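You operate a simulated robot arm through the tools that you are given. There is no shell and no other tool.

You are at the controls of a simulated robot arm. One attempt, no reset.

TASK
Put things in order on the top of the dark bench. At the end: the silver large mandrel stands on top of the wooden heat rest; the leak guard ring is in the green insulation good tray; the wick cartridge stands where the black round anvil stood; the black round anvil stands where the silver large mandrel stood; whatever was shut is shut again. Leave all else as you found it, and nothing knocked over.

The check looks at the end state, three seconds after you hand in, the way a careful person would. Anything else that was tipped, shoved, dropped, spilled or broken makes it a failure.

THE ROBOT
A 6-joint arm with a two-finger parallel gripper, fixed in place. Base frame: the origin is at the foot of the arm, x ahead of it, y to its left, z up; the work surface is at about z = 0. Units: mm, degrees, N and s.
With the tool pointing down near the work surface it reaches from about 180 to 460 mm from the base axis. Its first joint turns from -70.0 to 70.0 degrees. Payload 1.9 kg.
The TCP is the grasp point between the finger pads, 23 mm short of the fingertips. In the tool frame z runs along the fingers and y along their closing line. Largest opening 94 mm; finger width 38, thickness 10; the body of the gripper, 54 by 96 mm, starts 39 mm behind the TCP.
Orientation is that of the tool frame in the base frame, as [roll, pitch, yaw] about the fixed x, y, z axes, in that order (R = Rz(yaw) Ry(pitch) Rx(roll)). With the fingers straight down and closing along the base's y, the tool's x points along the base's -x, its y along +y and its z along -z.

THE INTERFACE
- The arm moves only by the tool send_rows. Its argument "deltas" is a list of rows, each a list of 7 numbers: the shift along the base's x, y, z in units of 20 mm (1.0 is 20 mm), then the turn, a rotation vector about the base's x, y, z in units of 6 degrees (1.0 is 6 degrees), then the opening in per cent of the stroke, from 0 (shut) to 100 (fully open). In form: [[tx, ty, tz, ax, ay, az, grip], ...]. A call has 1 to 20 rows; each row shifts and turns the commanded pose from where the row before left it. A call with a number of a shift or a turn outside -1 to 1 is refused whole. Each row takes 0.2 s and may step no farther than 50 mm and 8.6 degrees from the row before; otherwise, or with a gripper value out of range, the whole call is refused. Where a pose cannot be reached the arm comes as near as it can. A force on the tool above 40 N (or 10 N above the force at the start of the call, whichever is more), or a blocked arm, ends the call early, and 0.2 s more pass. Each finger travels about 108 mm/s and halts on what it meets, pressing with about 36 N; the grip force reading is that of the motor and also rises with nothing between the fingers. The clock runs only during rows and for 0.2 s after the last one: add rows that do not move to give the fingers time. It gives the time, the measured TCP pose, the force on the tool (base axes), the opening and the grip force at its end, in the units of the frame above (readings bear some noise), with the torque about the TCP (base axes, N m) and any sound that the robot's microphone picked up.
- Cameras (640 x 400 px; columns grow to the right, rows downward): "scene" is fixed at [46.1, 311.8, 409.5]; the picture's right is [-0.83, -0.55, 0.00], its down [-0.38, 0.58, -0.72] and it looks along [0.39, -0.60, -0.70] (base axes); focal length 214 px, centre (320, 200). "wrist" rides on the gripper at [86, 16, -74] in the tool frame; the picture's right is [-0.18, 0.98, 0.00], its down [-0.58, -0.11, -0.81] and it looks along [-0.79, -0.15, 0.59] (tool axes); focal length 243 px, centre (320, 200). There is no depth. A picture from a camera that has moved, and an enlarged one, comes with that camera's place and axes in the base frame and with its lens.
- snapshot(camera): a new picture of that camera. The clock stands still meanwhile.
- close_up(camera, box): a new picture of the part [left, top, right, bottom] of that camera's present view, enlarged. The clock stands still meanwhile.
- job_done(): hands the job in; it is judged then, once.

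Places have to be worked out from the pictures, the camera data and where the tool is seen. Open the gripper and draw the arm clear of the work before you hand the job in, unless the task says otherwise.

The tools are called after "Request:" as a command line: name --pt "numbers of a row" for each row, then --argument value for the rest, lists and objects as JSON in quotes. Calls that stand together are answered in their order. send_rows: Moves the arm, as the interface text tells. Its arguments: {"type":"object","properties":{"deltas":{"type":"array"}},"required":["deltas"]} The other tools are called the same way: snapshot (camera) takes a picture; close_up (camera, box) takes an enlarged picture of a part of a camera's view; job_done () hands the job in.

At the start:

```text
clock: 0.0
position: [248.5, -76.3, 288.6]
orientation: [-180.0, 0.0, -179.9]
force: [0.3, 0.5, 0.2]
wrist_torque: [-0.02, 0.01, 0.02]
opening: 94.1
grasp_force: 0.1
```

scene: 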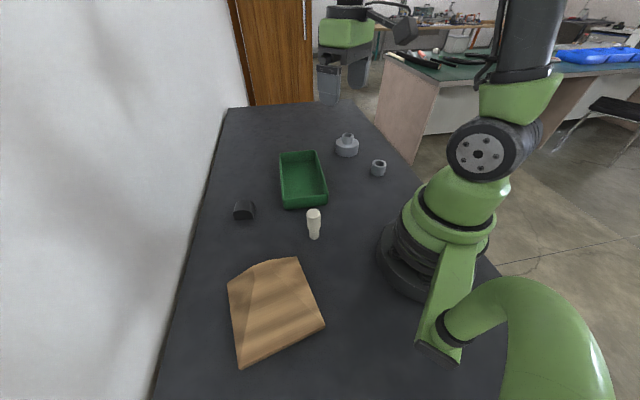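
wrist: 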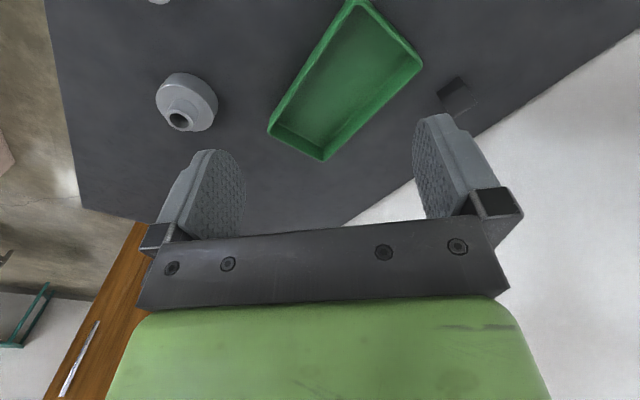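

The scene shows a wooden board, a white/cream cartridge, a dark block, a green tray, a silver stepped part and a small grey ring. I'll take enlarged views to identify each of them.

Request:
close_up --camera "scene" --box '[300, 110, 420, 185]'

Request:
close_up --camera "scene" --box '[210, 140, 350, 250]'

Request:
close_up --camera "scene" --box '[200, 230, 360, 380]'

Request:
close_up --camera "wrist" --box '[100, 0, 540, 200]'

```text
5.33 times, centred on (360, 148) of scene
camera zoom: at [46.1, 311.8, 409.5], right [-0.83, -0.55, 0.0], down [-0.38, 0.58, -0.72], along [0.39, -0.6, -0.7], focal length 1144 px, centre (107, 480)
```

zoom: 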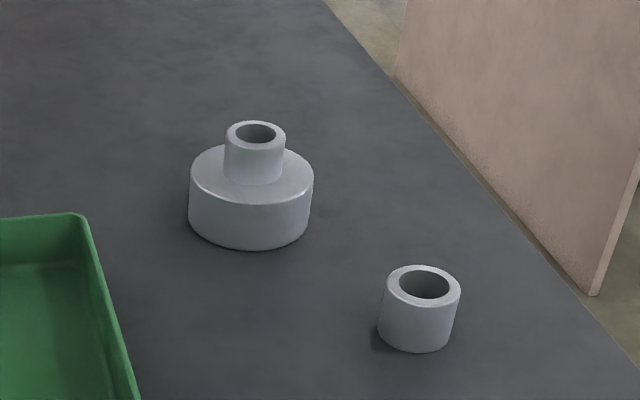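

```text
3.64 times, centred on (280, 195) of scene
camera zoom: at [46.1, 311.8, 409.5], right [-0.83, -0.55, 0.0], down [-0.38, 0.58, -0.72], along [0.39, -0.6, -0.7], focal length 780 px, centre (466, 218)
```

zoom: 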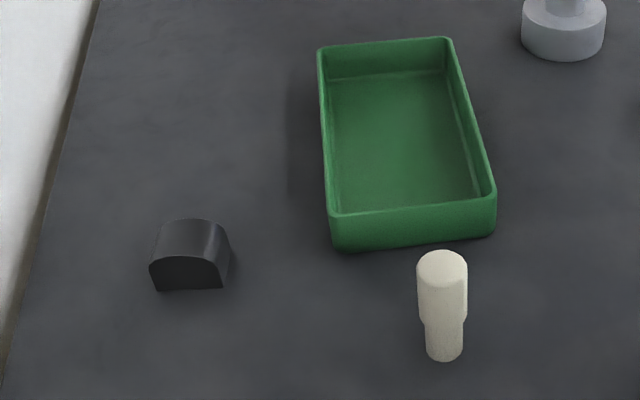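

```text
2.67 times, centred on (280, 305) of scene
camera zoom: at [46.1, 311.8, 409.5], right [-0.83, -0.55, 0.0], down [-0.38, 0.58, -0.72], along [0.39, -0.6, -0.7], focal length 572 px, centre (427, -80)
```

zoom: 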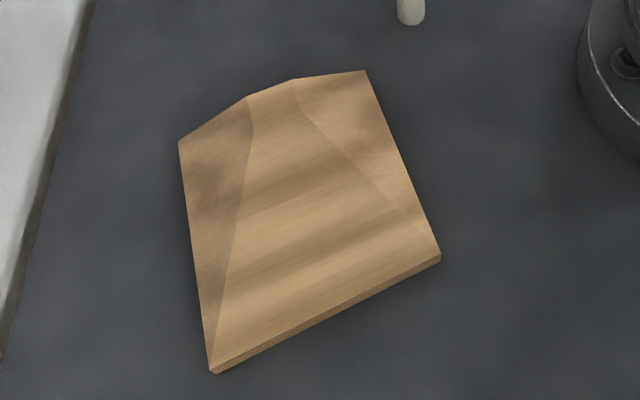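

```text
1.45 times, centred on (320, 100) of wrist
camera zoom: at [160.9, -59.0, 362.4], right [0.18, 0.98, 0.0], down [0.58, -0.11, 0.81], along [0.79, -0.15, -0.59], focal length 353 px, centre (320, 346)
```

zoom: 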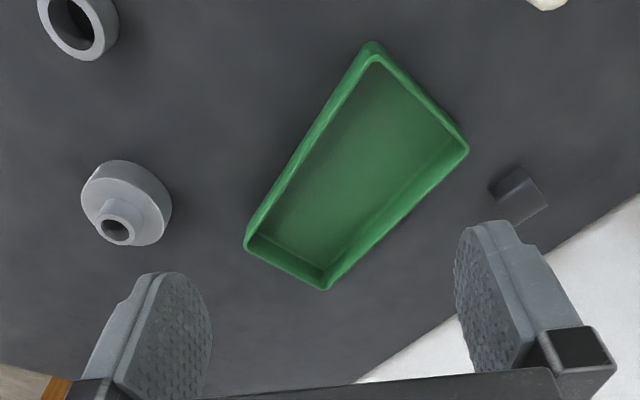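

I see the silver stepped mandrel around (339,-307), the grey ring around (195,-247), the cartridge around (224,68), the black half-round anvil around (395,115), and the tray around (368,-78). The shape of the wooden rest is unclear, so I'll swing over at a safe height and look at it with the wrist camera.

Request:
send_rows --pt "-0.316 0.95 0.05 0 0 0.595 100" --pt "-0.316 0.95 0.05 0 0 0.595 100" --pt "-0.316 0.95 0.05 0 0 0.595 100" --pt "-0.316 0.95 0.05 0 0 0.595 100" --pt "-0.316 0.95 0.05 0 0 0.595 100" --pt "-0.316 0.95 0.05 0 0 0.595 100" --pt "-0.316 0.95 0.05 0 0 0.595 100" --pt "-0.316 0.95 0.05 0 0 0.595 100" --pt "-0.316 0.95 0.05 0 0 0.595 100" --pt "-0.316 0.95 0.05 0 0 0.595 100" --pt "-0.316 0.95 0.05 0 0 0.595 100" --pt "-0.316 0.95 0.05 0 0 0.595 100" --pt "-0.316 0.95 0.05 0 0 0.595 100" --pt "-0.316 0.95 0.05 0 0 0.595 100"

```text
clock: 3.0
position: [158.8, 190.5, 301.2]
orientation: [-179.9, 0.0, -130.0]
force: [-0.1, -0.3, -0.1]
wrist_torque: [0.0, 0.03, -0.02]
opening: 94.0
grasp_force: 0.1
```

The arm is now over the near side of the rest. I'll take pictures from both cameras.

Request:
snapshot --camera "wrist"

Request:
snapshot --camera "scene"

```text
taken
camera wrist: at [90.7, 135.3, 375.6], right [-0.63, 0.77, 0.0], down [0.46, 0.37, 0.81], along [0.62, 0.51, -0.59], focal length 243 px, centre (320, 200)
```

wrist: 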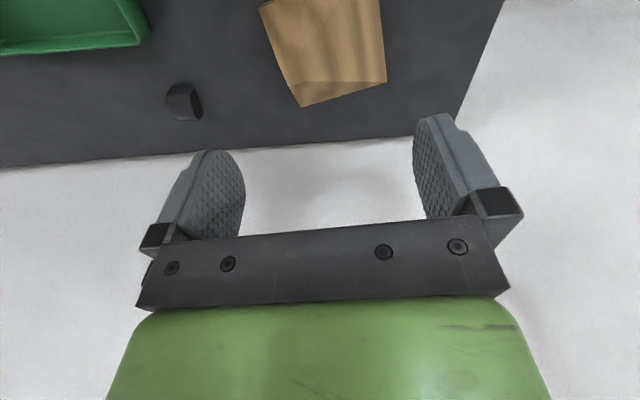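

```text
taken
```

scene: 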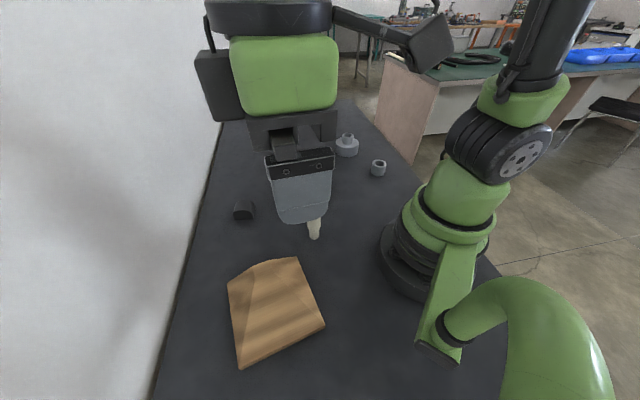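

The wall is just beyond the bench, and the rest sits at the top edge of the wrist view. I'll move back and turn the wrist to look along +y, for an oblique view of the rest's profile between the fingers.

Request:
send_rows --pt "0.312 -0.669 -0.479 0 0 0.926 100" --pt "0.312 -0.669 -0.479 0 0 0.926 100" --pt "0.312 -0.669 -0.479 0 0 0.926 100" --pt "0.312 -0.669 -0.479 0 0 0.926 100" --pt "0.312 -0.669 -0.479 0 0 0.926 100" --pt "0.312 -0.669 -0.479 0 0 0.926 100" --pt "0.312 -0.669 -0.479 0 0 0.926 100" --pt "0.312 -0.669 -0.479 0 0 0.926 100" --pt "0.312 -0.669 -0.479 0 0 0.926 100"

Request:
snapshot --camera "wrist"

```text
clock: 5.0
position: [214.3, 69.0, 215.8]
orientation: [180.0, 0.0, -79.9]
force: [0.4, -0.6, 0.2]
wrist_torque: [0.02, 0.01, 0.01]
opening: 94.3
grasp_force: 0.0
```

```text
taken
camera wrist: at [214.5, -18.6, 289.7], right [-1.0, 0.01, 0.0], down [0.01, 0.59, 0.81], along [0.01, 0.81, -0.59], focal length 243 px, centre (320, 200)
```

wrist: 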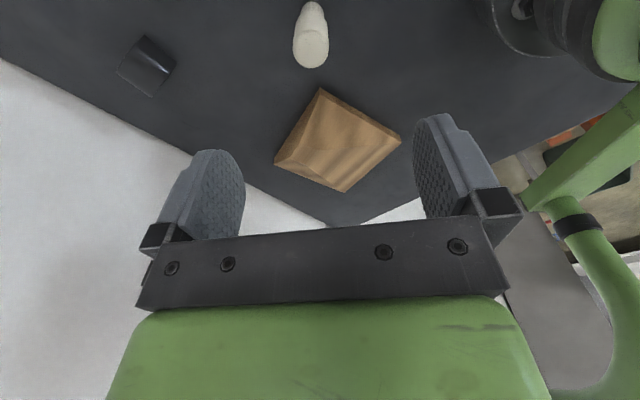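

The rest is visible between the fingers. I'll enlarge it, along with the anvil.

Request:
close_up --camera "wrist" --box '[250, 75, 420, 205]'

Request:
close_up --camera "wrist" --box '[100, 20, 200, 110]'

Request:
close_up --camera "wrist" --box '[270, 0, 350, 80]'

```text
3.08 times, centred on (335, 140) of wrist
camera zoom: at [214.5, -18.6, 289.7], right [-1.0, 0.01, 0.0], down [0.01, 0.59, 0.81], along [0.01, 0.81, -0.59], focal length 746 px, centre (274, 385)
```

zoom: 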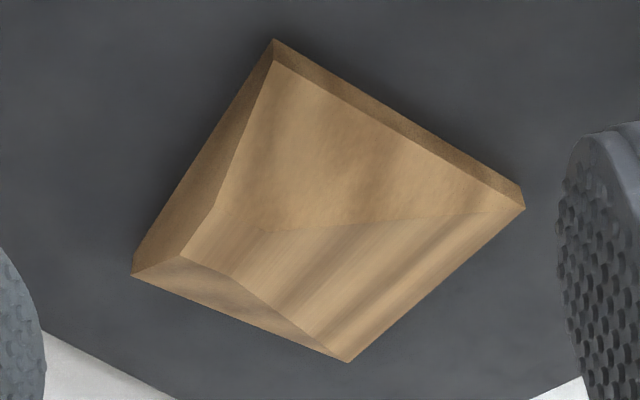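

```text
4.44 times, centred on (150, 65) of wrist
camera zoom: at [214.5, -18.6, 289.7], right [-1.0, 0.01, 0.0], down [0.01, 0.59, 0.81], along [0.01, 0.81, -0.59], focal length 1078 px, centre (1076, 800)
```

zoom: 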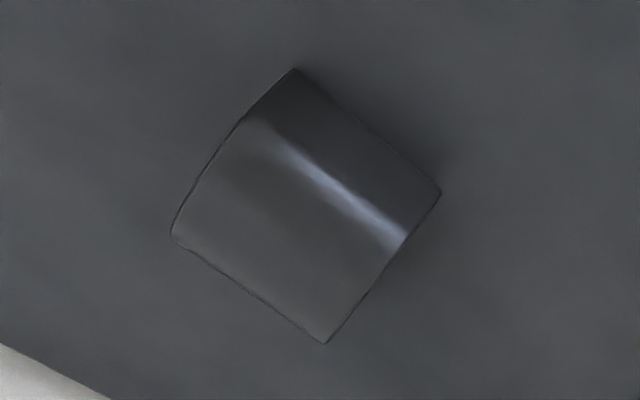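

```text
5.00 times, centred on (310, 40) of wrist
camera zoom: at [214.5, -18.6, 289.7], right [-1.0, 0.01, 0.0], down [0.01, 0.59, 0.81], along [0.01, 0.81, -0.59], focal length 1213 px, centre (370, 1000)
```

zoom: 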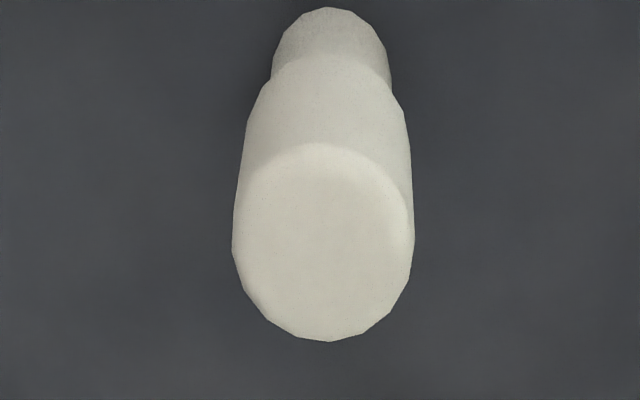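

The rest is a wedge-like block. Its only level part is a small flat of about 35×26 mm, near (239,207) at z≈47, at its +x/−y end. The anvil's footprint is about 44×34 mm, centred near (408,110). Next I'll go above the ring and look at it from there.

Request:
send_rows --pt "0.2 -0.632 -0.112 0 0 -0.967 100" --pt "0.2 -0.632 -0.112 0 0 -0.967 100" --pt "0.2 -0.632 -0.112 0 0 -0.967 100" --pt "0.2 -0.632 -0.112 0 0 -0.967 100" --pt "0.2 -0.632 -0.112 0 0 -0.967 100" --pt "0.2 -0.632 -0.112 0 0 -0.967 100" --pt "0.2 -0.632 -0.112 0 0 -0.967 100" --pt "0.2 -0.632 -0.112 0 0 -0.967 100" --pt "0.2 -0.632 -0.112 0 0 -0.967 100" --pt "0.2 -0.632 -0.112 0 0 -0.967 100" --pt "0.2 -0.632 -0.112 0 0 -0.967 100" --pt "0.2 -0.632 -0.112 0 0 -0.967 100"

Request:
send_rows --pt "-0.258 -0.632 -0.112 0 0 -0.967 100" --pt "-0.258 -0.632 -0.112 0 0 -0.967 100" --pt "-0.258 -0.632 -0.112 0 0 -0.967 100" --pt "-0.258 -0.632 -0.112 0 0 -0.967 100" --pt "-0.258 -0.632 -0.112 0 0 -0.967 100" --pt "-0.258 -0.632 -0.112 0 0 -0.967 100" --pt "-0.258 -0.632 -0.112 0 0 -0.967 100" --pt "-0.258 -0.632 -0.112 0 0 -0.967 100" --pt "-0.258 -0.632 -0.112 0 0 -0.967 100" --pt "-0.258 -0.632 -0.112 0 0 -0.967 100" --pt "-0.258 -0.632 -0.112 0 0 -0.967 100" --pt "-0.258 -0.632 -0.112 0 0 -0.967 100" --pt "-0.258 -0.632 -0.112 0 0 -0.967 100"

Request:
snapshot --camera "wrist"

```text
clock: 7.6
position: [263.1, -82.5, 189.3]
orientation: [179.9, 0.0, -149.7]
force: [-0.3, -0.5, -0.2]
wrist_torque: [0.01, 0.04, -0.01]
opening: 94.0
grasp_force: 0.1
```

```text
clock: 10.4
position: [195.5, -245.4, 160.3]
orientation: [180.0, 0.0, 134.9]
force: [-0.4, 0.3, -0.5]
wrist_torque: [-0.02, -0.01, -0.01]
opening: 94.0
grasp_force: 0.2
```

```text
taken
camera wrist: at [145.6, -171.9, 234.6], right [0.83, 0.56, 0.0], down [0.33, -0.49, 0.81], along [0.45, -0.67, -0.59], focal length 243 px, centre (320, 200)
```

wrist: 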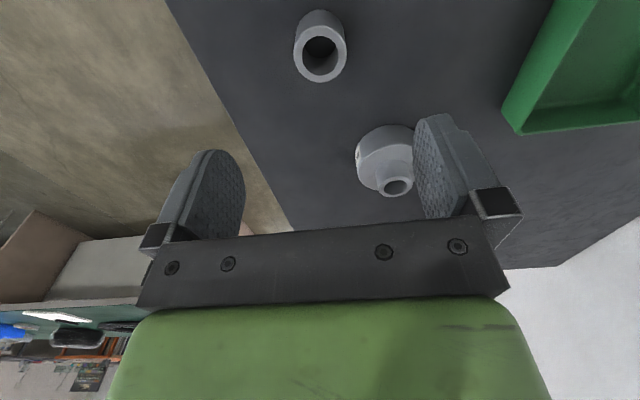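

The ring and mandrel are both in view. I'll enlarge each to work out their places precisely.

Request:
close_up --camera "wrist" --box '[270, 0, 370, 100]'

Request:
close_up --camera "wrist" --box '[340, 110, 440, 210]'

```text
4.00 times, centred on (320, 50) of wrist
camera zoom: at [145.6, -171.9, 234.6], right [0.83, 0.56, 0.0], down [0.33, -0.49, 0.81], along [0.45, -0.67, -0.59], focal length 970 px, centre (320, 800)
```

zoom: 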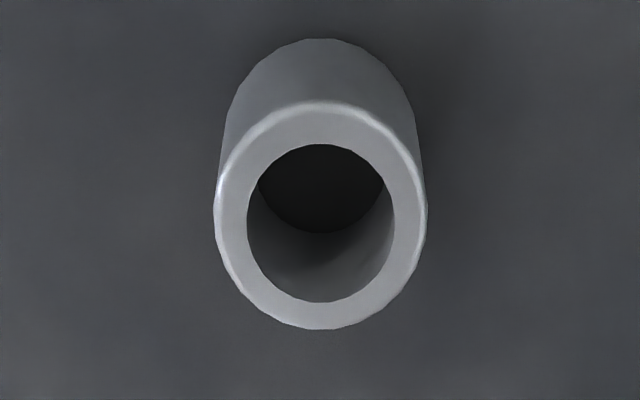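

```text
4.00 times, centred on (390, 160) of wrist
camera zoom: at [145.6, -171.9, 234.6], right [0.83, 0.56, 0.0], down [0.33, -0.49, 0.81], along [0.45, -0.67, -0.59], focal length 970 px, centre (40, 360)
```

zoom: 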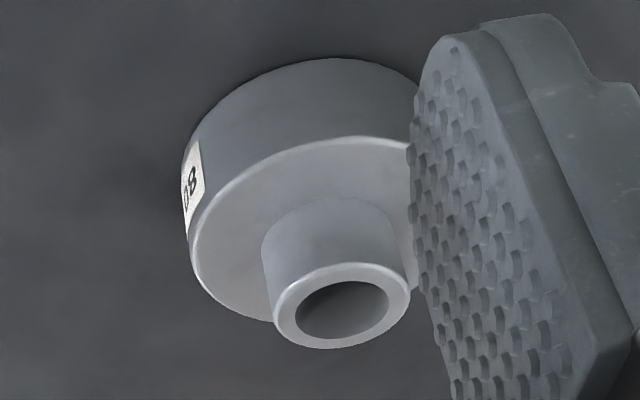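

The ring's centre comes out at about (193,-242), with an outer diameter of about 41 mm and a height of about 37 mm. The mandrel's axis is at about (337,-302), top at z≈60. I'll lower onto the ring with the gripper open.

Request:
send_rows --pt "-0.06 0.08 -0.95 0 0 0 100" --pt "-0.06 0.08 -0.95 0 0 0 100" --pt "0 0 -0.95 0 0 0 100" --pt "0 0 -0.95 0 0 0 100" --pt "0 0 -0.95 0 0 0 100" --pt "0 0 -0.95 0 0 0 100" --pt "0 0 -0.6 0 0 0 100" --pt "0 0 -0.3 0 0 0 100"

Request:
snapshot --camera "wrist"

```text
clock: 12.2
position: [193.3, -242.2, 29.4]
orientation: [-179.9, 0.1, 135.0]
force: [-0.2, 0.7, 0.0]
wrist_torque: [0.01, 0.0, 0.05]
opening: 93.9
grasp_force: 0.1
```

```text
taken
camera wrist: at [143.5, -168.7, 102.9], right [0.83, 0.56, 0.0], down [0.33, -0.49, 0.81], along [0.46, -0.67, -0.59], focal length 243 px, centre (320, 200)
```

wrist: 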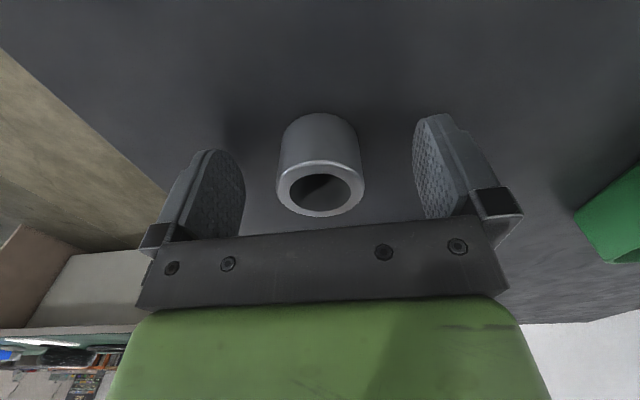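

The ring sits centred between the fingers, with the fingertips about 6 mm above the bench. I'll close the gripper.

Request:
send_rows --pt "0 0 0 0 0 0 30" --pt "0 0 0 0 0 0 30" --pt "0 0 0 0 0 0 20" --pt "0 0 0 0 0 0 0"

```text
clock: 13.2
position: [193.2, -242.2, 28.9]
orientation: [-179.9, 0.0, 135.0]
force: [-0.4, 0.8, -0.6]
wrist_torque: [-0.02, -0.03, -0.01]
opening: 41.4
grasp_force: 35.9
```

The ring is gripped at 41.4 mm. I'll lift it and carry it over the tray.

Request:
send_rows --pt "0 0 0.3 0 0 0 0" --pt "0 0 0.7 0 0 0 0" --pt "0 0 1 0 0 0 0" --pt "0 0 1 0 0 0 0" --pt "0 0 1 0 0 0 0" --pt "0 0 1 0 0 0 0" --pt "0.8 0.75 0.5 0 0 0 0" --pt "0.9 0.85 0 0 0 0 0" --pt "0.9 0.85 0 0 0 0 0" --pt "0.9 0.85 0 0 0 0 0" --pt "0.9 0.85 0 0 0 0 0" --pt "0.9 0.85 0 0 0 0 0" --pt "0.9 0.85 0 0 0 0 0" --pt "0.9 0.85 0 0 0 0 0" --pt "0.6 0.6 0 0 0 0 0"

Request:
snapshot --camera "wrist"

Request:
snapshot --camera "scene"

```text
clock: 16.4
position: [347.6, -95.5, 139.5]
orientation: [179.9, -0.1, 135.0]
force: [-1.0, -0.7, -0.3]
wrist_torque: [0.05, -0.02, 0.0]
opening: 41.3
grasp_force: 35.9
```

```text
taken
camera wrist: at [297.5, -22.7, 213.1], right [0.83, 0.56, 0.0], down [0.33, -0.49, 0.81], along [0.46, -0.67, -0.59], focal length 243 px, centre (320, 200)
```

wrist: 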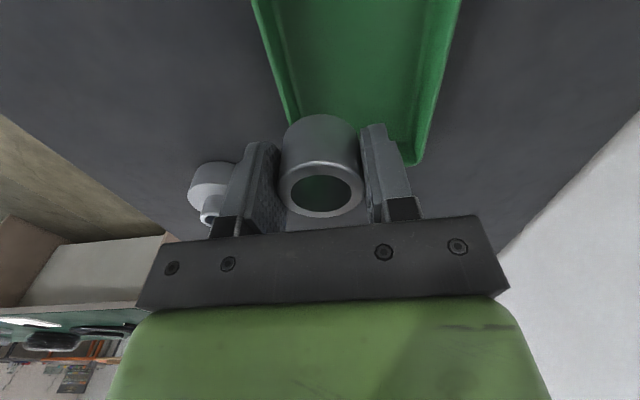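

```text
taken
```

scene: 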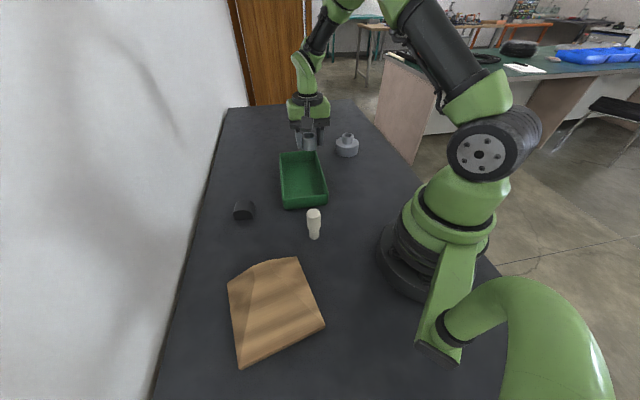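

The ring is held at (348,-96), and the tray's centre works out at about (368,-78). I'll centre over it and lower to just above the tray floor.

Request:
send_rows --pt "0.51 0.44 0 0 0 0 0" --pt "0.51 0.44 0 0 0 0 0" --pt "0 0 -1 0 0 0 0" --pt "0 0 -1 0 0 0 0" --pt "0 0 -1 0 0 0 0" --pt "0 0 -1 0 0 0 0" --pt "0 0 -0.7 0 0 0 0" --pt "0 0 -0.3 0 0 0 0" --pt "0 0 0 0 0 0 0"

Request:
snapshot --camera "wrist"

Request:
close_up --camera "scene" --box '[260, 100, 380, 220]'

```text
clock: 18.4
position: [367.0, -78.1, 39.7]
orientation: [-179.9, 0.0, 134.9]
force: [0.0, 0.6, -0.7]
wrist_torque: [-0.02, -0.01, -0.02]
opening: 41.4
grasp_force: 36.8
```

```text
taken
camera wrist: at [317.4, -5.2, 113.1], right [0.83, 0.56, 0.0], down [0.33, -0.49, 0.81], along [0.46, -0.67, -0.59], focal length 243 px, centre (320, 200)
```

wrist: 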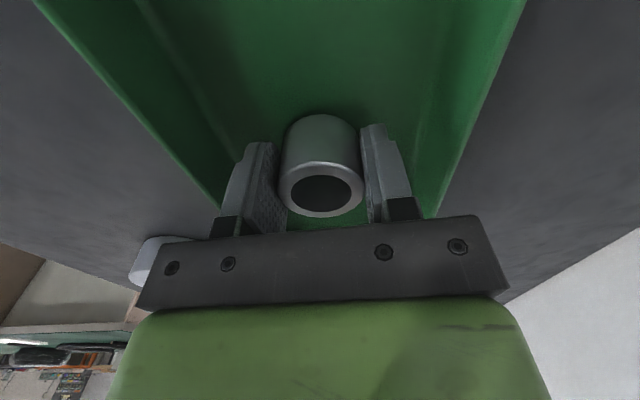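

```text
3.33 times, centred on (320, 160) of scene
camera zoom: at [46.1, 311.8, 409.5], right [-0.83, -0.55, 0.0], down [-0.38, 0.58, -0.72], along [0.39, -0.6, -0.7], focal length 715 px, centre (320, 333)
```

zoom: 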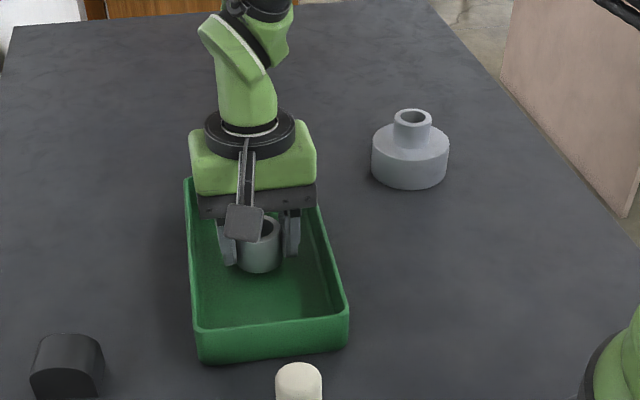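

The ring is well inside the tray, with its bottom at about z=11. I'll lower it slowly, watching the force.

Request:
send_rows --pt "0 0 -0.15 0 0 0 0" --pt "0 0 -0.15 0 0 0 0" --pt "0 0 0 0 0 0 0"

Request:
send_rows --pt "0 0 -0.06 0 0 0 0" --pt "0 0 0 0 0 0 0"

Request:
send_rows --pt "0 0 -0.05 0 0 0 0" --pt "0 0 0 0 0 0 0"

```text
clock: 19.2
position: [366.4, -78.5, 32.5]
orientation: [180.0, 0.1, 135.1]
force: [-1.9, -1.0, 7.8]
wrist_torque: [0.02, 0.14, 0.02]
opening: 41.1
grasp_force: 36.0
```

```text
clock: 19.8
position: [367.7, -78.6, 32.7]
orientation: [179.8, 0.1, 135.0]
force: [-8.8, 0.9, 26.2]
wrist_torque: [-0.06, 0.31, -0.08]
opening: 41.0
grasp_force: 36.2
```

```text
clock: 20.4
position: [367.9, -78.9, 31.2]
orientation: [179.8, 0.1, 135.0]
force: [-5.3, -1.8, 27.8]
wrist_torque: [-0.2, 0.15, -0.05]
opening: 41.0
grasp_force: 36.0
```

The ring is touching the tray floor. I'll ease up 2 mm to take the pressure off, then open the gripper modestly.

Request:
send_rows --pt "0 0 0.1 0 0 0 0" --pt "0 0 0 0 0 0 0" --pt "0 0 0 0 0 0 48" --pt "0 0 0 0 0 0 62" --pt "0 0 0 0 0 0 62"

Request:
snapshot --camera "wrist"

```text
clock: 21.6
position: [368.4, -78.0, 32.0]
orientation: [-180.0, 0.0, 135.1]
force: [0.2, -0.3, 0.8]
wrist_torque: [0.04, 0.03, 0.01]
opening: 58.2
grasp_force: 0.1
```

```text
taken
camera wrist: at [317.7, -5.0, 107.0], right [0.82, 0.57, 0.0], down [0.33, -0.49, 0.81], along [0.46, -0.67, -0.59], focal length 243 px, centre (320, 200)
```

wrist: 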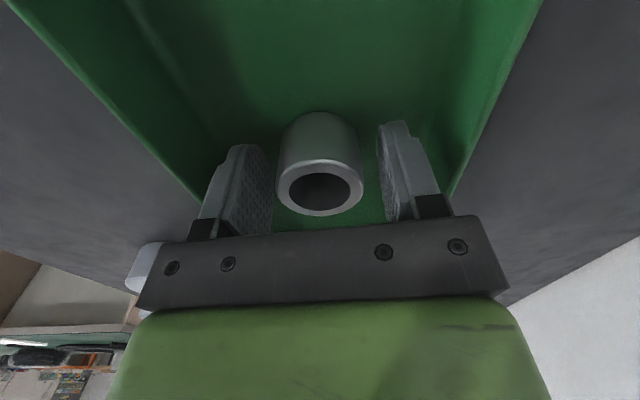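

The ring is released and standing in the tray. I'll rise straight up, then go above the mandrel for a refined look.

Request:
send_rows --pt "0 0 0.5 0 0 0 62" --pt "0 0 1 0 0 0 62" --pt "0 0 1 0 0 0 62" --pt "0 0 1 0 0 0 62" --pt "0 0 1 0 0 0 62" --pt "0 0 1 0 0 0 80" --pt "-0.18 -0.95 0.4 0 0 0 100" --pt "-0.18 -0.98 0 0 0 0 100" --pt "-0.18 -0.98 0 0 0 0 100" --pt "-0.18 -0.98 0 0 0 0 100" --pt "-0.18 -0.98 0 0 0 0 100" --pt "-0.18 -0.98 0 0 0 0 100" --pt "-0.18 -0.98 0 0 0 0 100" --pt "-0.18 -0.98 0 0 0 0 100" --pt "-0.18 -0.98 0 0 0 0 100" --pt "-0.18 -0.98 0 0 0 0 100" --pt "-0.1 -0.98 0 0 0 0 100"

Request:
snapshot --camera "wrist"

Request:
close_up --camera "scene" --box '[260, 100, 400, 220]'

```text
clock: 25.2
position: [329.0, -293.8, 151.2]
orientation: [180.0, 0.0, 135.1]
force: [-0.7, 0.6, -1.0]
wrist_torque: [0.01, -0.02, -0.03]
opening: 94.2
grasp_force: 0.1
```

```text
taken
camera wrist: at [279.2, -221.5, 225.1], right [0.82, 0.57, 0.0], down [0.33, -0.49, 0.81], along [0.46, -0.67, -0.59], focal length 243 px, centre (320, 200)
```

wrist: 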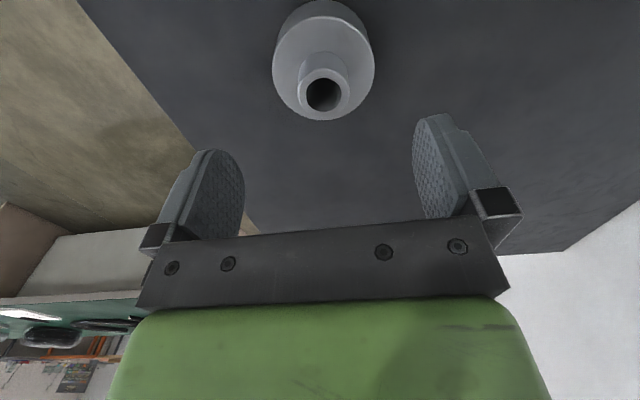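

```text
3.33 times, centred on (330, 160) of scene
camera zoom: at [46.1, 311.8, 409.5], right [-0.83, -0.55, 0.0], down [-0.38, 0.58, -0.72], along [0.39, -0.6, -0.7], focal length 715 px, centre (287, 333)
```

zoom: 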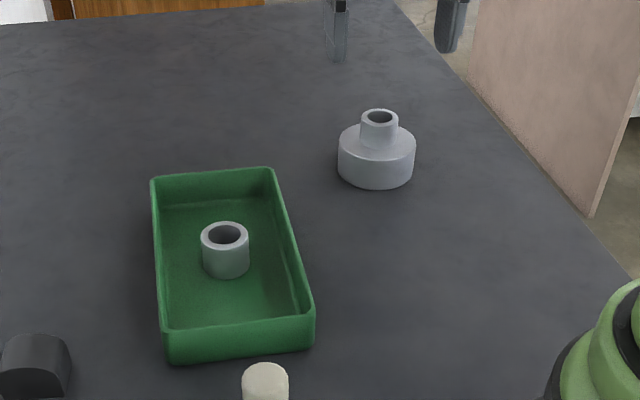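

The ring stands in the middle of the tray. I'll enlarge the mandrel in the wrist view to fix its centre and heights.

Request:
close_up --camera "wrist" --box '[255, 0, 395, 125]'

```text
3.20 times, centred on (325, 62) of wrist
camera zoom: at [279.2, -221.5, 225.1], right [0.82, 0.57, 0.0], down [0.33, -0.49, 0.81], along [0.46, -0.67, -0.59], focal length 776 px, centre (304, 640)
```

zoom: 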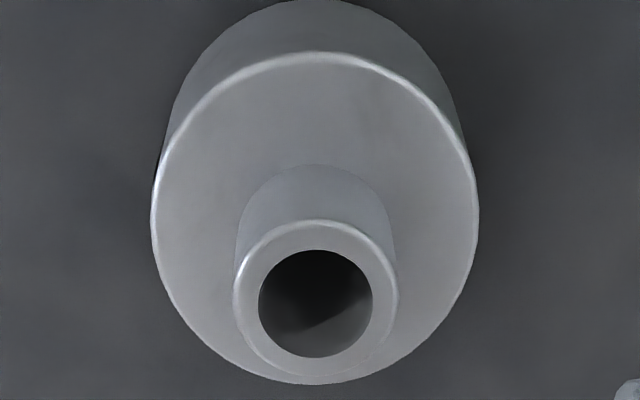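

The mandrel's axis is at about (337.8,-301.9). Its base is about 81.5 mm across and 30 mm high, and the neck is about 38 mm across with its top at z≈57. I'll lower over the neck, fingertips just above the shoulder.

Request:
send_rows --pt "0.22 -0.2 0 0 0 0 100" --pt "0.22 -0.2 -0.5 0 0 0 100" --pt "0 0 -1 0 0 0 100" --pt "0 0 -1 0 0 0 100" --pt "0 0 -1 0 0 0 100" --pt "0 0 -0.75 0 0 0 100" --pt "0 0 -0.4 0 0 0 100" --pt "0 0 0 0 0 0 100"

Request:
snapshot --camera "wrist"

```text
clock: 27.0
position: [338.5, -301.7, 58.6]
orientation: [180.0, 0.0, 135.0]
force: [-0.5, -0.1, -0.2]
wrist_torque: [0.01, 0.02, 0.03]
opening: 94.1
grasp_force: 0.0
```

```text
taken
camera wrist: at [289.3, -228.0, 132.0], right [0.82, 0.57, 0.0], down [0.33, -0.49, 0.81], along [0.46, -0.67, -0.59], focal length 243 px, centre (320, 200)
```

wrist: 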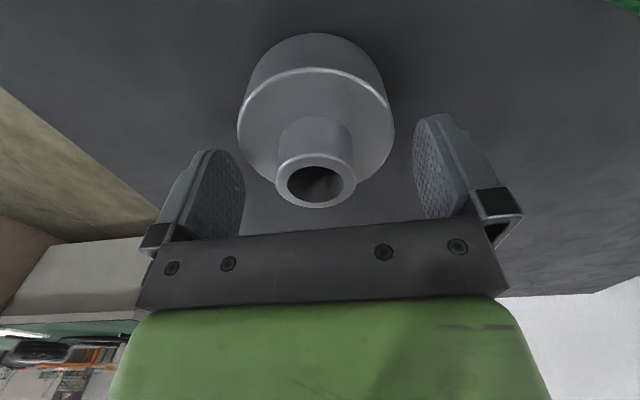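

The neck is centred between the fingers. I'll lower 2 mm more and close on it gently.

Request:
send_rows --pt "0 0 -0.1 0 0 0 100" --pt "0 0 0 0 0 0 60" --pt "0 0 0 0 0 0 45" --pt "0 0 0 0 0 0 35" --pt "0 0 0 0 0 0 20" --pt "0 0 0 0 0 0 0" --pt "0 0 0 0 0 0 0"

Request:
snapshot --camera "wrist"

```text
clock: 28.6
position: [338.8, -301.3, 56.4]
orientation: [180.0, 0.1, 135.0]
force: [-0.7, -1.7, 4.6]
wrist_torque: [0.0, 0.05, 0.02]
opening: 79.7
grasp_force: 35.9
```

```text
taken
camera wrist: at [288.7, -228.5, 130.2], right [0.82, 0.57, 0.0], down [0.33, -0.49, 0.81], along [0.46, -0.67, -0.59], focal length 243 px, centre (320, 200)
```

wrist: 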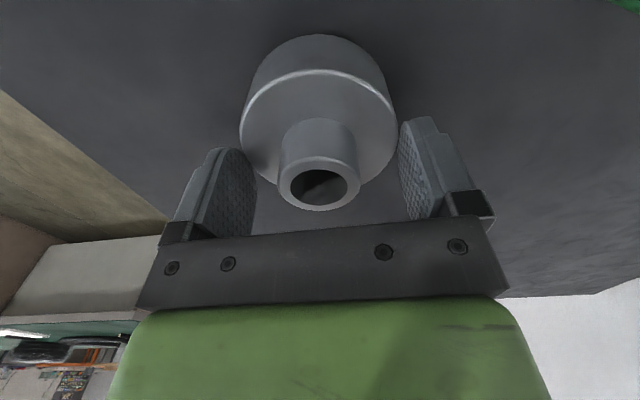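

The fingers stopped at 79.7 mm, so they met the base's rim and the base is a little taller than I judged (about 34 mm). I'll open, rise 5 mm, and check before closing on the neck.

Request:
send_rows --pt "0 0 0 0 0 0 100" --pt "0 0 0 0 0 0 100" --pt "0 0 0.12 0 0 0 100" --pt "0 0 0.13 0 0 0 100" --pt "0 0 0 0 0 0 100"

Request:
close_up --camera "wrist" --box '[180, 20, 460, 230]'

Request:
close_up --camera "scene" --box '[300, 100, 400, 180]'

```text
clock: 29.8
position: [339.3, -302.2, 60.0]
orientation: [180.0, 0.0, 135.0]
force: [-0.3, 0.0, 1.0]
wrist_torque: [0.03, 0.0, 0.02]
opening: 94.1
grasp_force: 0.1
```

```text
1.90 times, centred on (320, 125) of wrist
camera zoom: at [288.7, -228.5, 135.0], right [0.83, 0.56, 0.0], down [0.33, -0.49, 0.81], along [0.46, -0.67, -0.59], focal length 462 px, centre (320, 343)
```

zoom: 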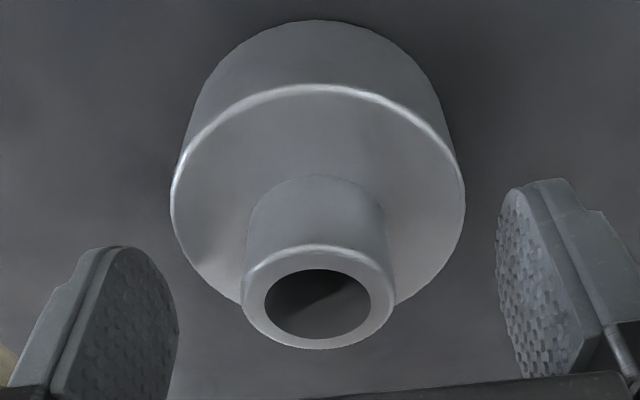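

```text
5.00 times, centred on (350, 140) of scene
camera zoom: at [46.1, 311.8, 409.5], right [-0.83, -0.55, 0.0], down [-0.38, 0.58, -0.72], along [0.39, -0.6, -0.7], focal length 1072 px, centre (170, 500)
```

zoom: 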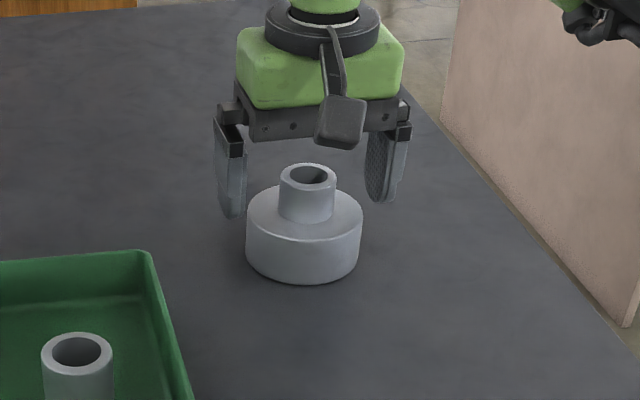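

The base now looks to be about 36 mm high and the whole part about 61 mm. I'll rise another 3 mm so the tips clear the shoulder, then close on the neck in steps.

Request:
send_rows --pt "0 0 0.15 0 0 0 100" --pt "0 0 0 0 0 0 80" --pt "0 0 0 0 0 0 60" --pt "0 0 0 0 0 0 50" --pt "0 0 0 0 0 0 42" --pt "0 0 0 0 0 0 30" --pt "0 0 0 0 0 0 0" --pt "0 0 0 0 0 0 0"

Request:
snapshot --camera "wrist"

```text
clock: 31.6
position: [337.6, -302.0, 63.8]
orientation: [179.9, 0.0, 135.0]
force: [-0.2, 1.0, 2.3]
wrist_torque: [-0.05, 0.12, -0.04]
opening: 43.3
grasp_force: 35.8
```

```text
taken
camera wrist: at [288.8, -228.7, 137.7], right [0.83, 0.56, 0.0], down [0.33, -0.49, 0.81], along [0.46, -0.67, -0.59], focal length 243 px, centre (320, 200)
```

wrist: 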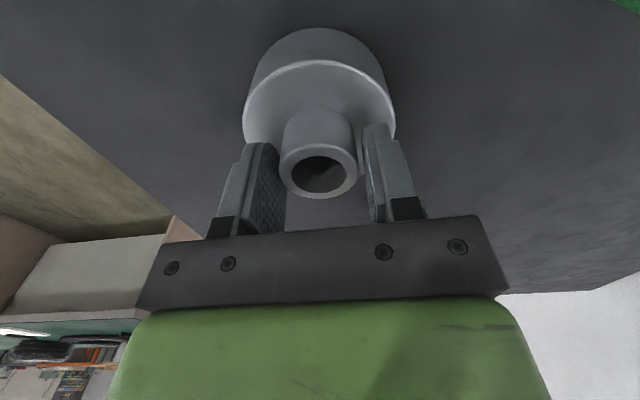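

The fingers stopped at 43.3 mm with full grip force. I'll zoom in to check that both pads are on the neck.

Request:
close_up --camera "wrist" --box '[220, 90, 430, 230]'

Request:
close_up --camera "scene" --box '[310, 100, 390, 170]'

```text
2.86 times, centred on (325, 160) of wrist
camera zoom: at [288.8, -228.7, 137.7], right [0.83, 0.56, 0.0], down [0.33, -0.49, 0.81], along [0.46, -0.67, -0.59], focal length 693 px, centre (306, 314)
```

zoom: 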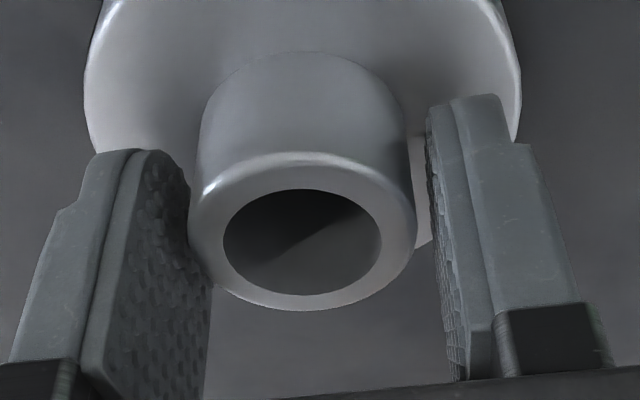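

```text
5.71 times, centred on (350, 135) of scene
camera zoom: at [46.1, 311.8, 409.5], right [-0.83, -0.55, 0.0], down [-0.38, 0.58, -0.72], along [0.39, -0.6, -0.7], focal length 1226 px, centre (149, 571)
```

zoom: 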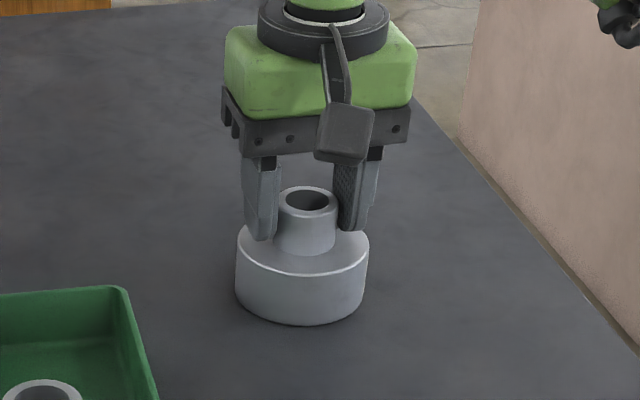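

The grip reads firm, though the right side seems to show a small gap. I'll test with a small lift and look at it again.

Request:
send_rows --pt "0 0 0.15 0 0 0 0" --pt "0 0 0.15 0 0 0 0" --pt "0 0 0 0 0 0 0"

Request:
close_up --camera "wrist" --box '[200, 10, 440, 230]'

Request:
close_up --camera "scene" --box '[310, 100, 390, 170]'

```text
clock: 32.4
position: [337.7, -302.7, 70.2]
orientation: [179.9, 0.0, 135.1]
force: [-0.2, -0.1, -3.7]
wrist_torque: [-0.02, 0.0, 0.0]
opening: 43.8
grasp_force: 36.2
```

```text
1.82 times, centred on (320, 120) of wrist
camera zoom: at [288.4, -228.5, 144.1], right [0.83, 0.56, 0.0], down [0.33, -0.49, 0.81], along [0.46, -0.67, -0.59], focal length 441 px, centre (320, 346)
```

zoom: 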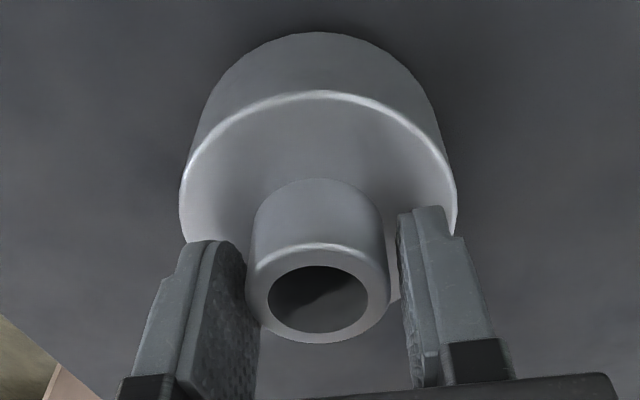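

```text
5.71 times, centred on (350, 135) of scene
camera zoom: at [46.1, 311.8, 409.5], right [-0.83, -0.55, 0.0], down [-0.38, 0.58, -0.72], along [0.39, -0.6, -0.7], focal length 1226 px, centre (149, 571)
```

zoom: 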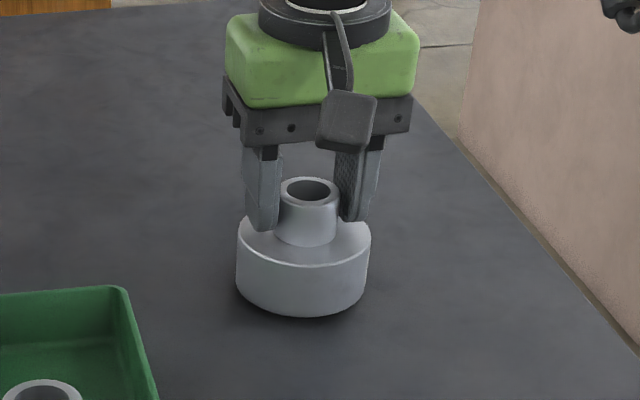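

The mandrel lifts cleanly, weighing about 0.4 kg, so the neck grip holds. Before carrying it, I'll take a tight close-up of the rest's top from the scene camera to fix the flat's corners.

Request:
close_up --camera "scene" --box '[255, 245, 315, 285]'

Request:
close_up --camera "scene" --box '[220, 250, 330, 370]'

```text
10.00 times, centred on (285, 265) of scene
camera zoom: at [46.1, 311.8, 409.5], right [-0.83, -0.55, 0.0], down [-0.38, 0.58, -0.72], along [0.39, -0.6, -0.7], focal length 2145 px, centre (670, -450)
```

zoom: 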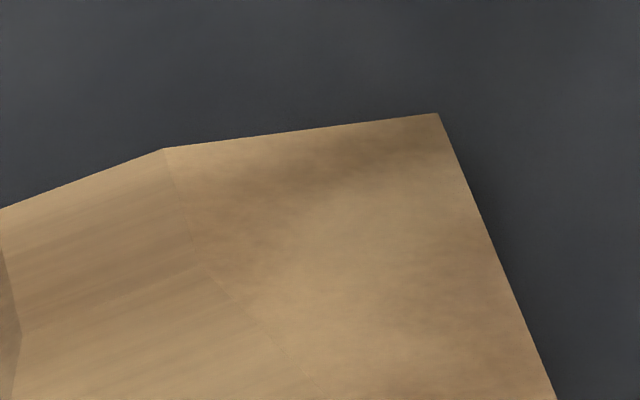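

```text
3.33 times, centred on (275, 310) of scene
camera zoom: at [46.1, 311.8, 409.5], right [-0.83, -0.55, 0.0], down [-0.38, 0.58, -0.72], along [0.39, -0.6, -0.7], focal length 715 px, centre (470, -167)
```

zoom: 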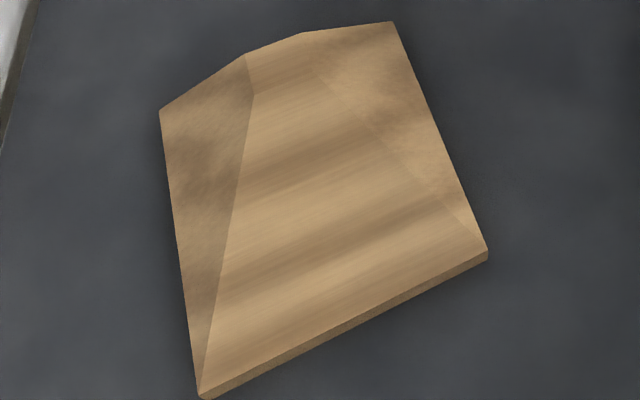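

The flat's corners come out at about (242,188), (259,216), (220,203) and (238,229), so its centre is at (239.5,208.8) with z≈47. I'll lift the mandrel high and carry it across, turning the tool as the arm swings.

Request:
send_rows --pt "0 0 0.6 0 0 0 0" --pt "0 0 1 0 0 0 0" --pt "0 0 1 0 0 0 0" --pt "0 0 1 0 0 0 0" --pt "0 0 1 0 0 0 0" --pt "0 0 1 0 0 0 0" --pt "0 0 0.4 0 0 0 0" --pt "-0.1 0.5 0 0 0 0.3 0" --pt "-0.1763 0.952 0 0 0 0.531 0" --pt "-0.1763 0.952 0 0 0 0.531 0" --pt "-0.1763 0.952 0 0 0 0.531 0" --pt "-0.1763 0.952 0 0 0 0.531 0" --pt "-0.1763 0.952 0 0 0 0.531 0" --pt "-0.1763 0.952 0 0 0 0.531 0" --pt "-0.1763 0.952 0 0 0 0.531 0" --pt "-0.1763 0.952 0 0 0 0.531 0" --pt "-0.1763 0.952 0 0 0 0.531 0" --pt "-0.1763 0.952 0 0 0 0.531 0" --pt "-0.1763 0.952 0 0 0 0.531 0"

Request:
snapshot --camera "scene"

```text
clock: 36.4
position: [298.3, -83.4, 190.4]
orientation: [-180.0, 0.0, 171.9]
force: [-0.9, 0.9, -3.7]
wrist_torque: [0.0, 0.01, 0.01]
opening: 43.6
grasp_force: 35.7
```

```text
taken
```

scene: 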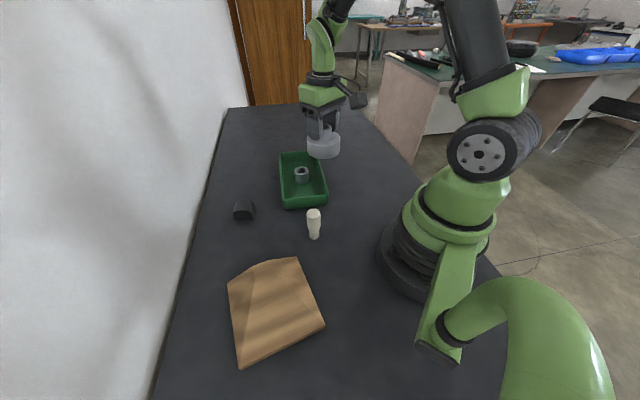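

The mandrel is carried stably at z=190. I'll continue to above the rest.

Request:
send_rows --pt "-0.174 0.921 0 0 0 0.511 0" --pt "-0.174 0.921 0 0 0 0.511 0" --pt "-0.174 0.921 0 0 0 0.511 0" --pt "-0.174 0.921 0 0 0 0.511 0" --pt "-0.174 0.921 0 0 0 0.511 0" --pt "-0.174 0.921 0 0 0 0.511 0" --pt "-0.174 0.921 0 0 0 0.511 0" --pt "-0.174 0.921 0 0 0 0.511 0" --pt "-0.174 0.921 0 0 0 0.511 0" --pt "-0.174 0.921 0 0 0 0.511 0" --pt "-0.174 0.921 0 0 0 0.511 0" --pt "-0.174 0.921 0 0 0 0.511 0" --pt "-0.174 0.921 0 0 0 0.511 0" --pt "-0.174 0.921 0 0 0 0.511 0" --pt "-0.174 0.921 0 0 0 0.511 0" --pt "-0.174 0.921 0 0 0 0.511 0" --pt "0 0 0 0 0 0 0"

Request:
snapshot --camera "wrist"

Request:
snapshot --camera "scene"

```text
clock: 40.0
position: [239.9, 211.4, 190.5]
orientation: [180.0, 0.0, -138.9]
force: [-0.1, 1.0, -2.9]
wrist_torque: [0.01, 0.0, 0.01]
opening: 43.5
grasp_force: 36.5
```

```text
taken
camera wrist: at [165.1, 167.5, 264.8], right [-0.51, 0.86, 0.0], down [0.51, 0.3, 0.81], along [0.69, 0.41, -0.59], focal length 243 px, centre (320, 200)
```

wrist: 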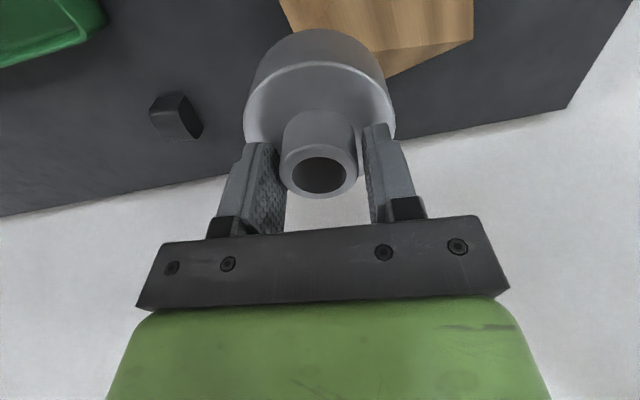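

```text
taken
```

scene: 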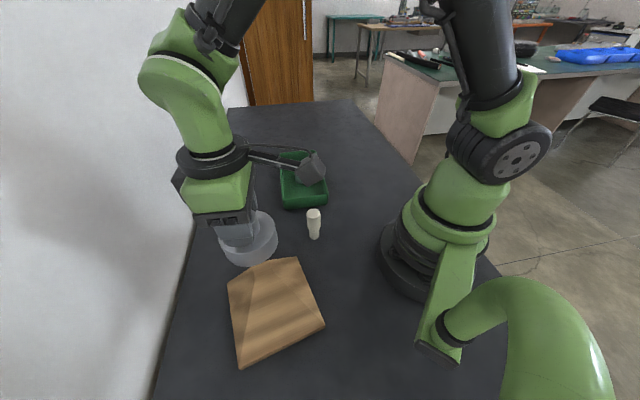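

The mandrel is above the rest. I'll lower it to about 15 mm above the flat and check the alignment from the scene camera.

Request:
send_rows --pt "0 0 -1 0 0 0 0" --pt "0 0 -1 0 0 0 0" --pt "0 0 -0.8 0 0 0 0" --pt "0 0 -0.3 0 0 0 0" --pt "0 0 0 0 0 0 0"

Request:
close_up --camera "scene" --box '[200, 200, 330, 300]'

Request:
snapshot --camera "wrist"

```text
clock: 41.2
position: [241.3, 210.9, 128.6]
orientation: [-180.0, 0.0, -139.0]
force: [-0.7, 0.0, -2.9]
wrist_torque: [0.0, -0.04, -0.01]
opening: 43.4
grasp_force: 35.8
```

```text
4.00 times, centred on (265, 250) of scene
camera zoom: at [46.1, 311.8, 409.5], right [-0.83, -0.55, 0.0], down [-0.38, 0.58, -0.72], along [0.39, -0.6, -0.7], focal length 858 px, centre (540, 0)
```

zoom: 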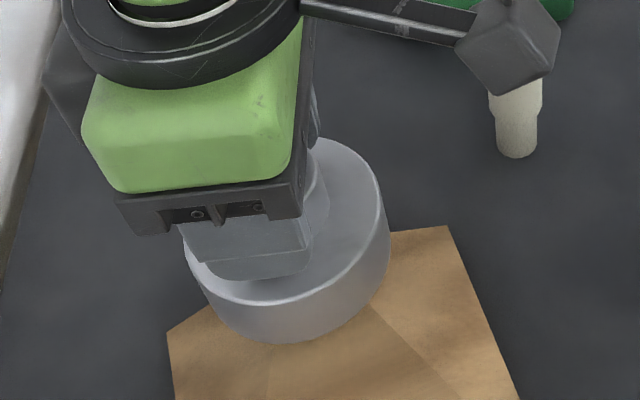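

```text
taken
camera wrist: at [165.2, 167.5, 202.4], right [-0.51, 0.86, 0.0], down [0.51, 0.3, 0.81], along [0.7, 0.41, -0.59], focal length 243 px, centre (320, 200)
```

wrist: 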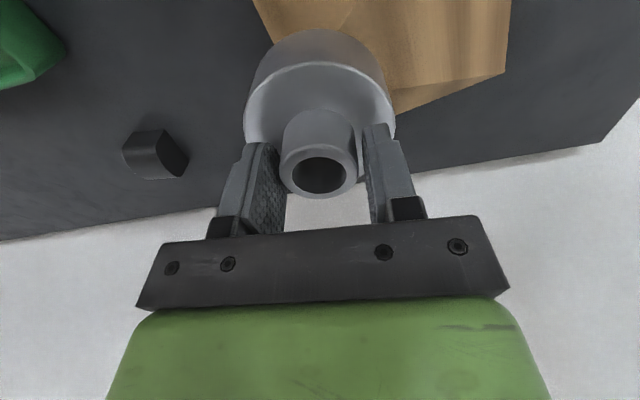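

The scene view agrees with the mandrel being centred at about (238,208), right over the flat. I'll lower it close to the flat, then go down in small steps watching the force.

Request:
send_rows --pt "0.04 0 -0.3 0 0 0 0" --pt "0 0 -0.25 0 0 0 0" --pt "0 0 -0.1 0 0 0 0" --pt "0 0 0 0 0 0 0"

Request:
send_rows --pt "0 0 -0.07 0 0 0 0" --pt "0 0 0 0 0 0 0"

Request:
send_rows --pt "0 0 -0.06 0 0 0 0" --pt "0 0 0 0 0 0 0"

```text
clock: 42.2
position: [241.8, 210.5, 115.2]
orientation: [-180.0, 0.0, -139.0]
force: [0.8, 0.4, -2.9]
wrist_torque: [-0.01, -0.02, 0.01]
opening: 43.5
grasp_force: 36.6
```

```text
clock: 42.8
position: [241.8, 211.7, 113.7]
orientation: [180.0, 0.0, -139.0]
force: [0.0, 0.3, -2.7]
wrist_torque: [0.05, 0.01, 0.01]
opening: 43.3
grasp_force: 35.7
```

```text
clock: 43.4
position: [242.0, 211.0, 112.0]
orientation: [179.9, 0.0, -139.0]
force: [-0.7, 0.3, -2.4]
wrist_torque: [0.01, -0.02, 0.0]
opening: 43.4
grasp_force: 35.6
```

No contact yet at z=112, with the force still about −2.5 N. I'll keep stepping down about 1 mm at a time.

Request:
send_rows --pt "0 0 -0.05 0 0 0 0" --pt "0 0 0 0 0 0 0"

Request:
send_rows --pt "0 0 -0.05 0 0 0 0" --pt "0 0 0 0 0 0 0"

Request:
send_rows --pt "0 0 -0.05 0 0 0 0" --pt "0 0 0 0 0 0 0"

```text
clock: 44.0
position: [242.5, 211.6, 110.9]
orientation: [180.0, 0.1, -139.0]
force: [0.6, 0.3, -3.5]
wrist_torque: [-0.03, -0.02, 0.03]
opening: 43.8
grasp_force: 36.4
```

```text
clock: 44.6
position: [240.5, 212.1, 109.0]
orientation: [-179.9, 0.0, -138.9]
force: [-0.5, -0.7, -3.3]
wrist_torque: [-0.01, -0.02, 0.0]
opening: 43.7
grasp_force: 36.1
```

```text
clock: 45.2
position: [242.1, 211.9, 109.5]
orientation: [180.0, 0.0, -138.9]
force: [-5.3, -5.5, 19.4]
wrist_torque: [-0.4, 0.31, -0.15]
opening: 43.4
grasp_force: 36.3
```

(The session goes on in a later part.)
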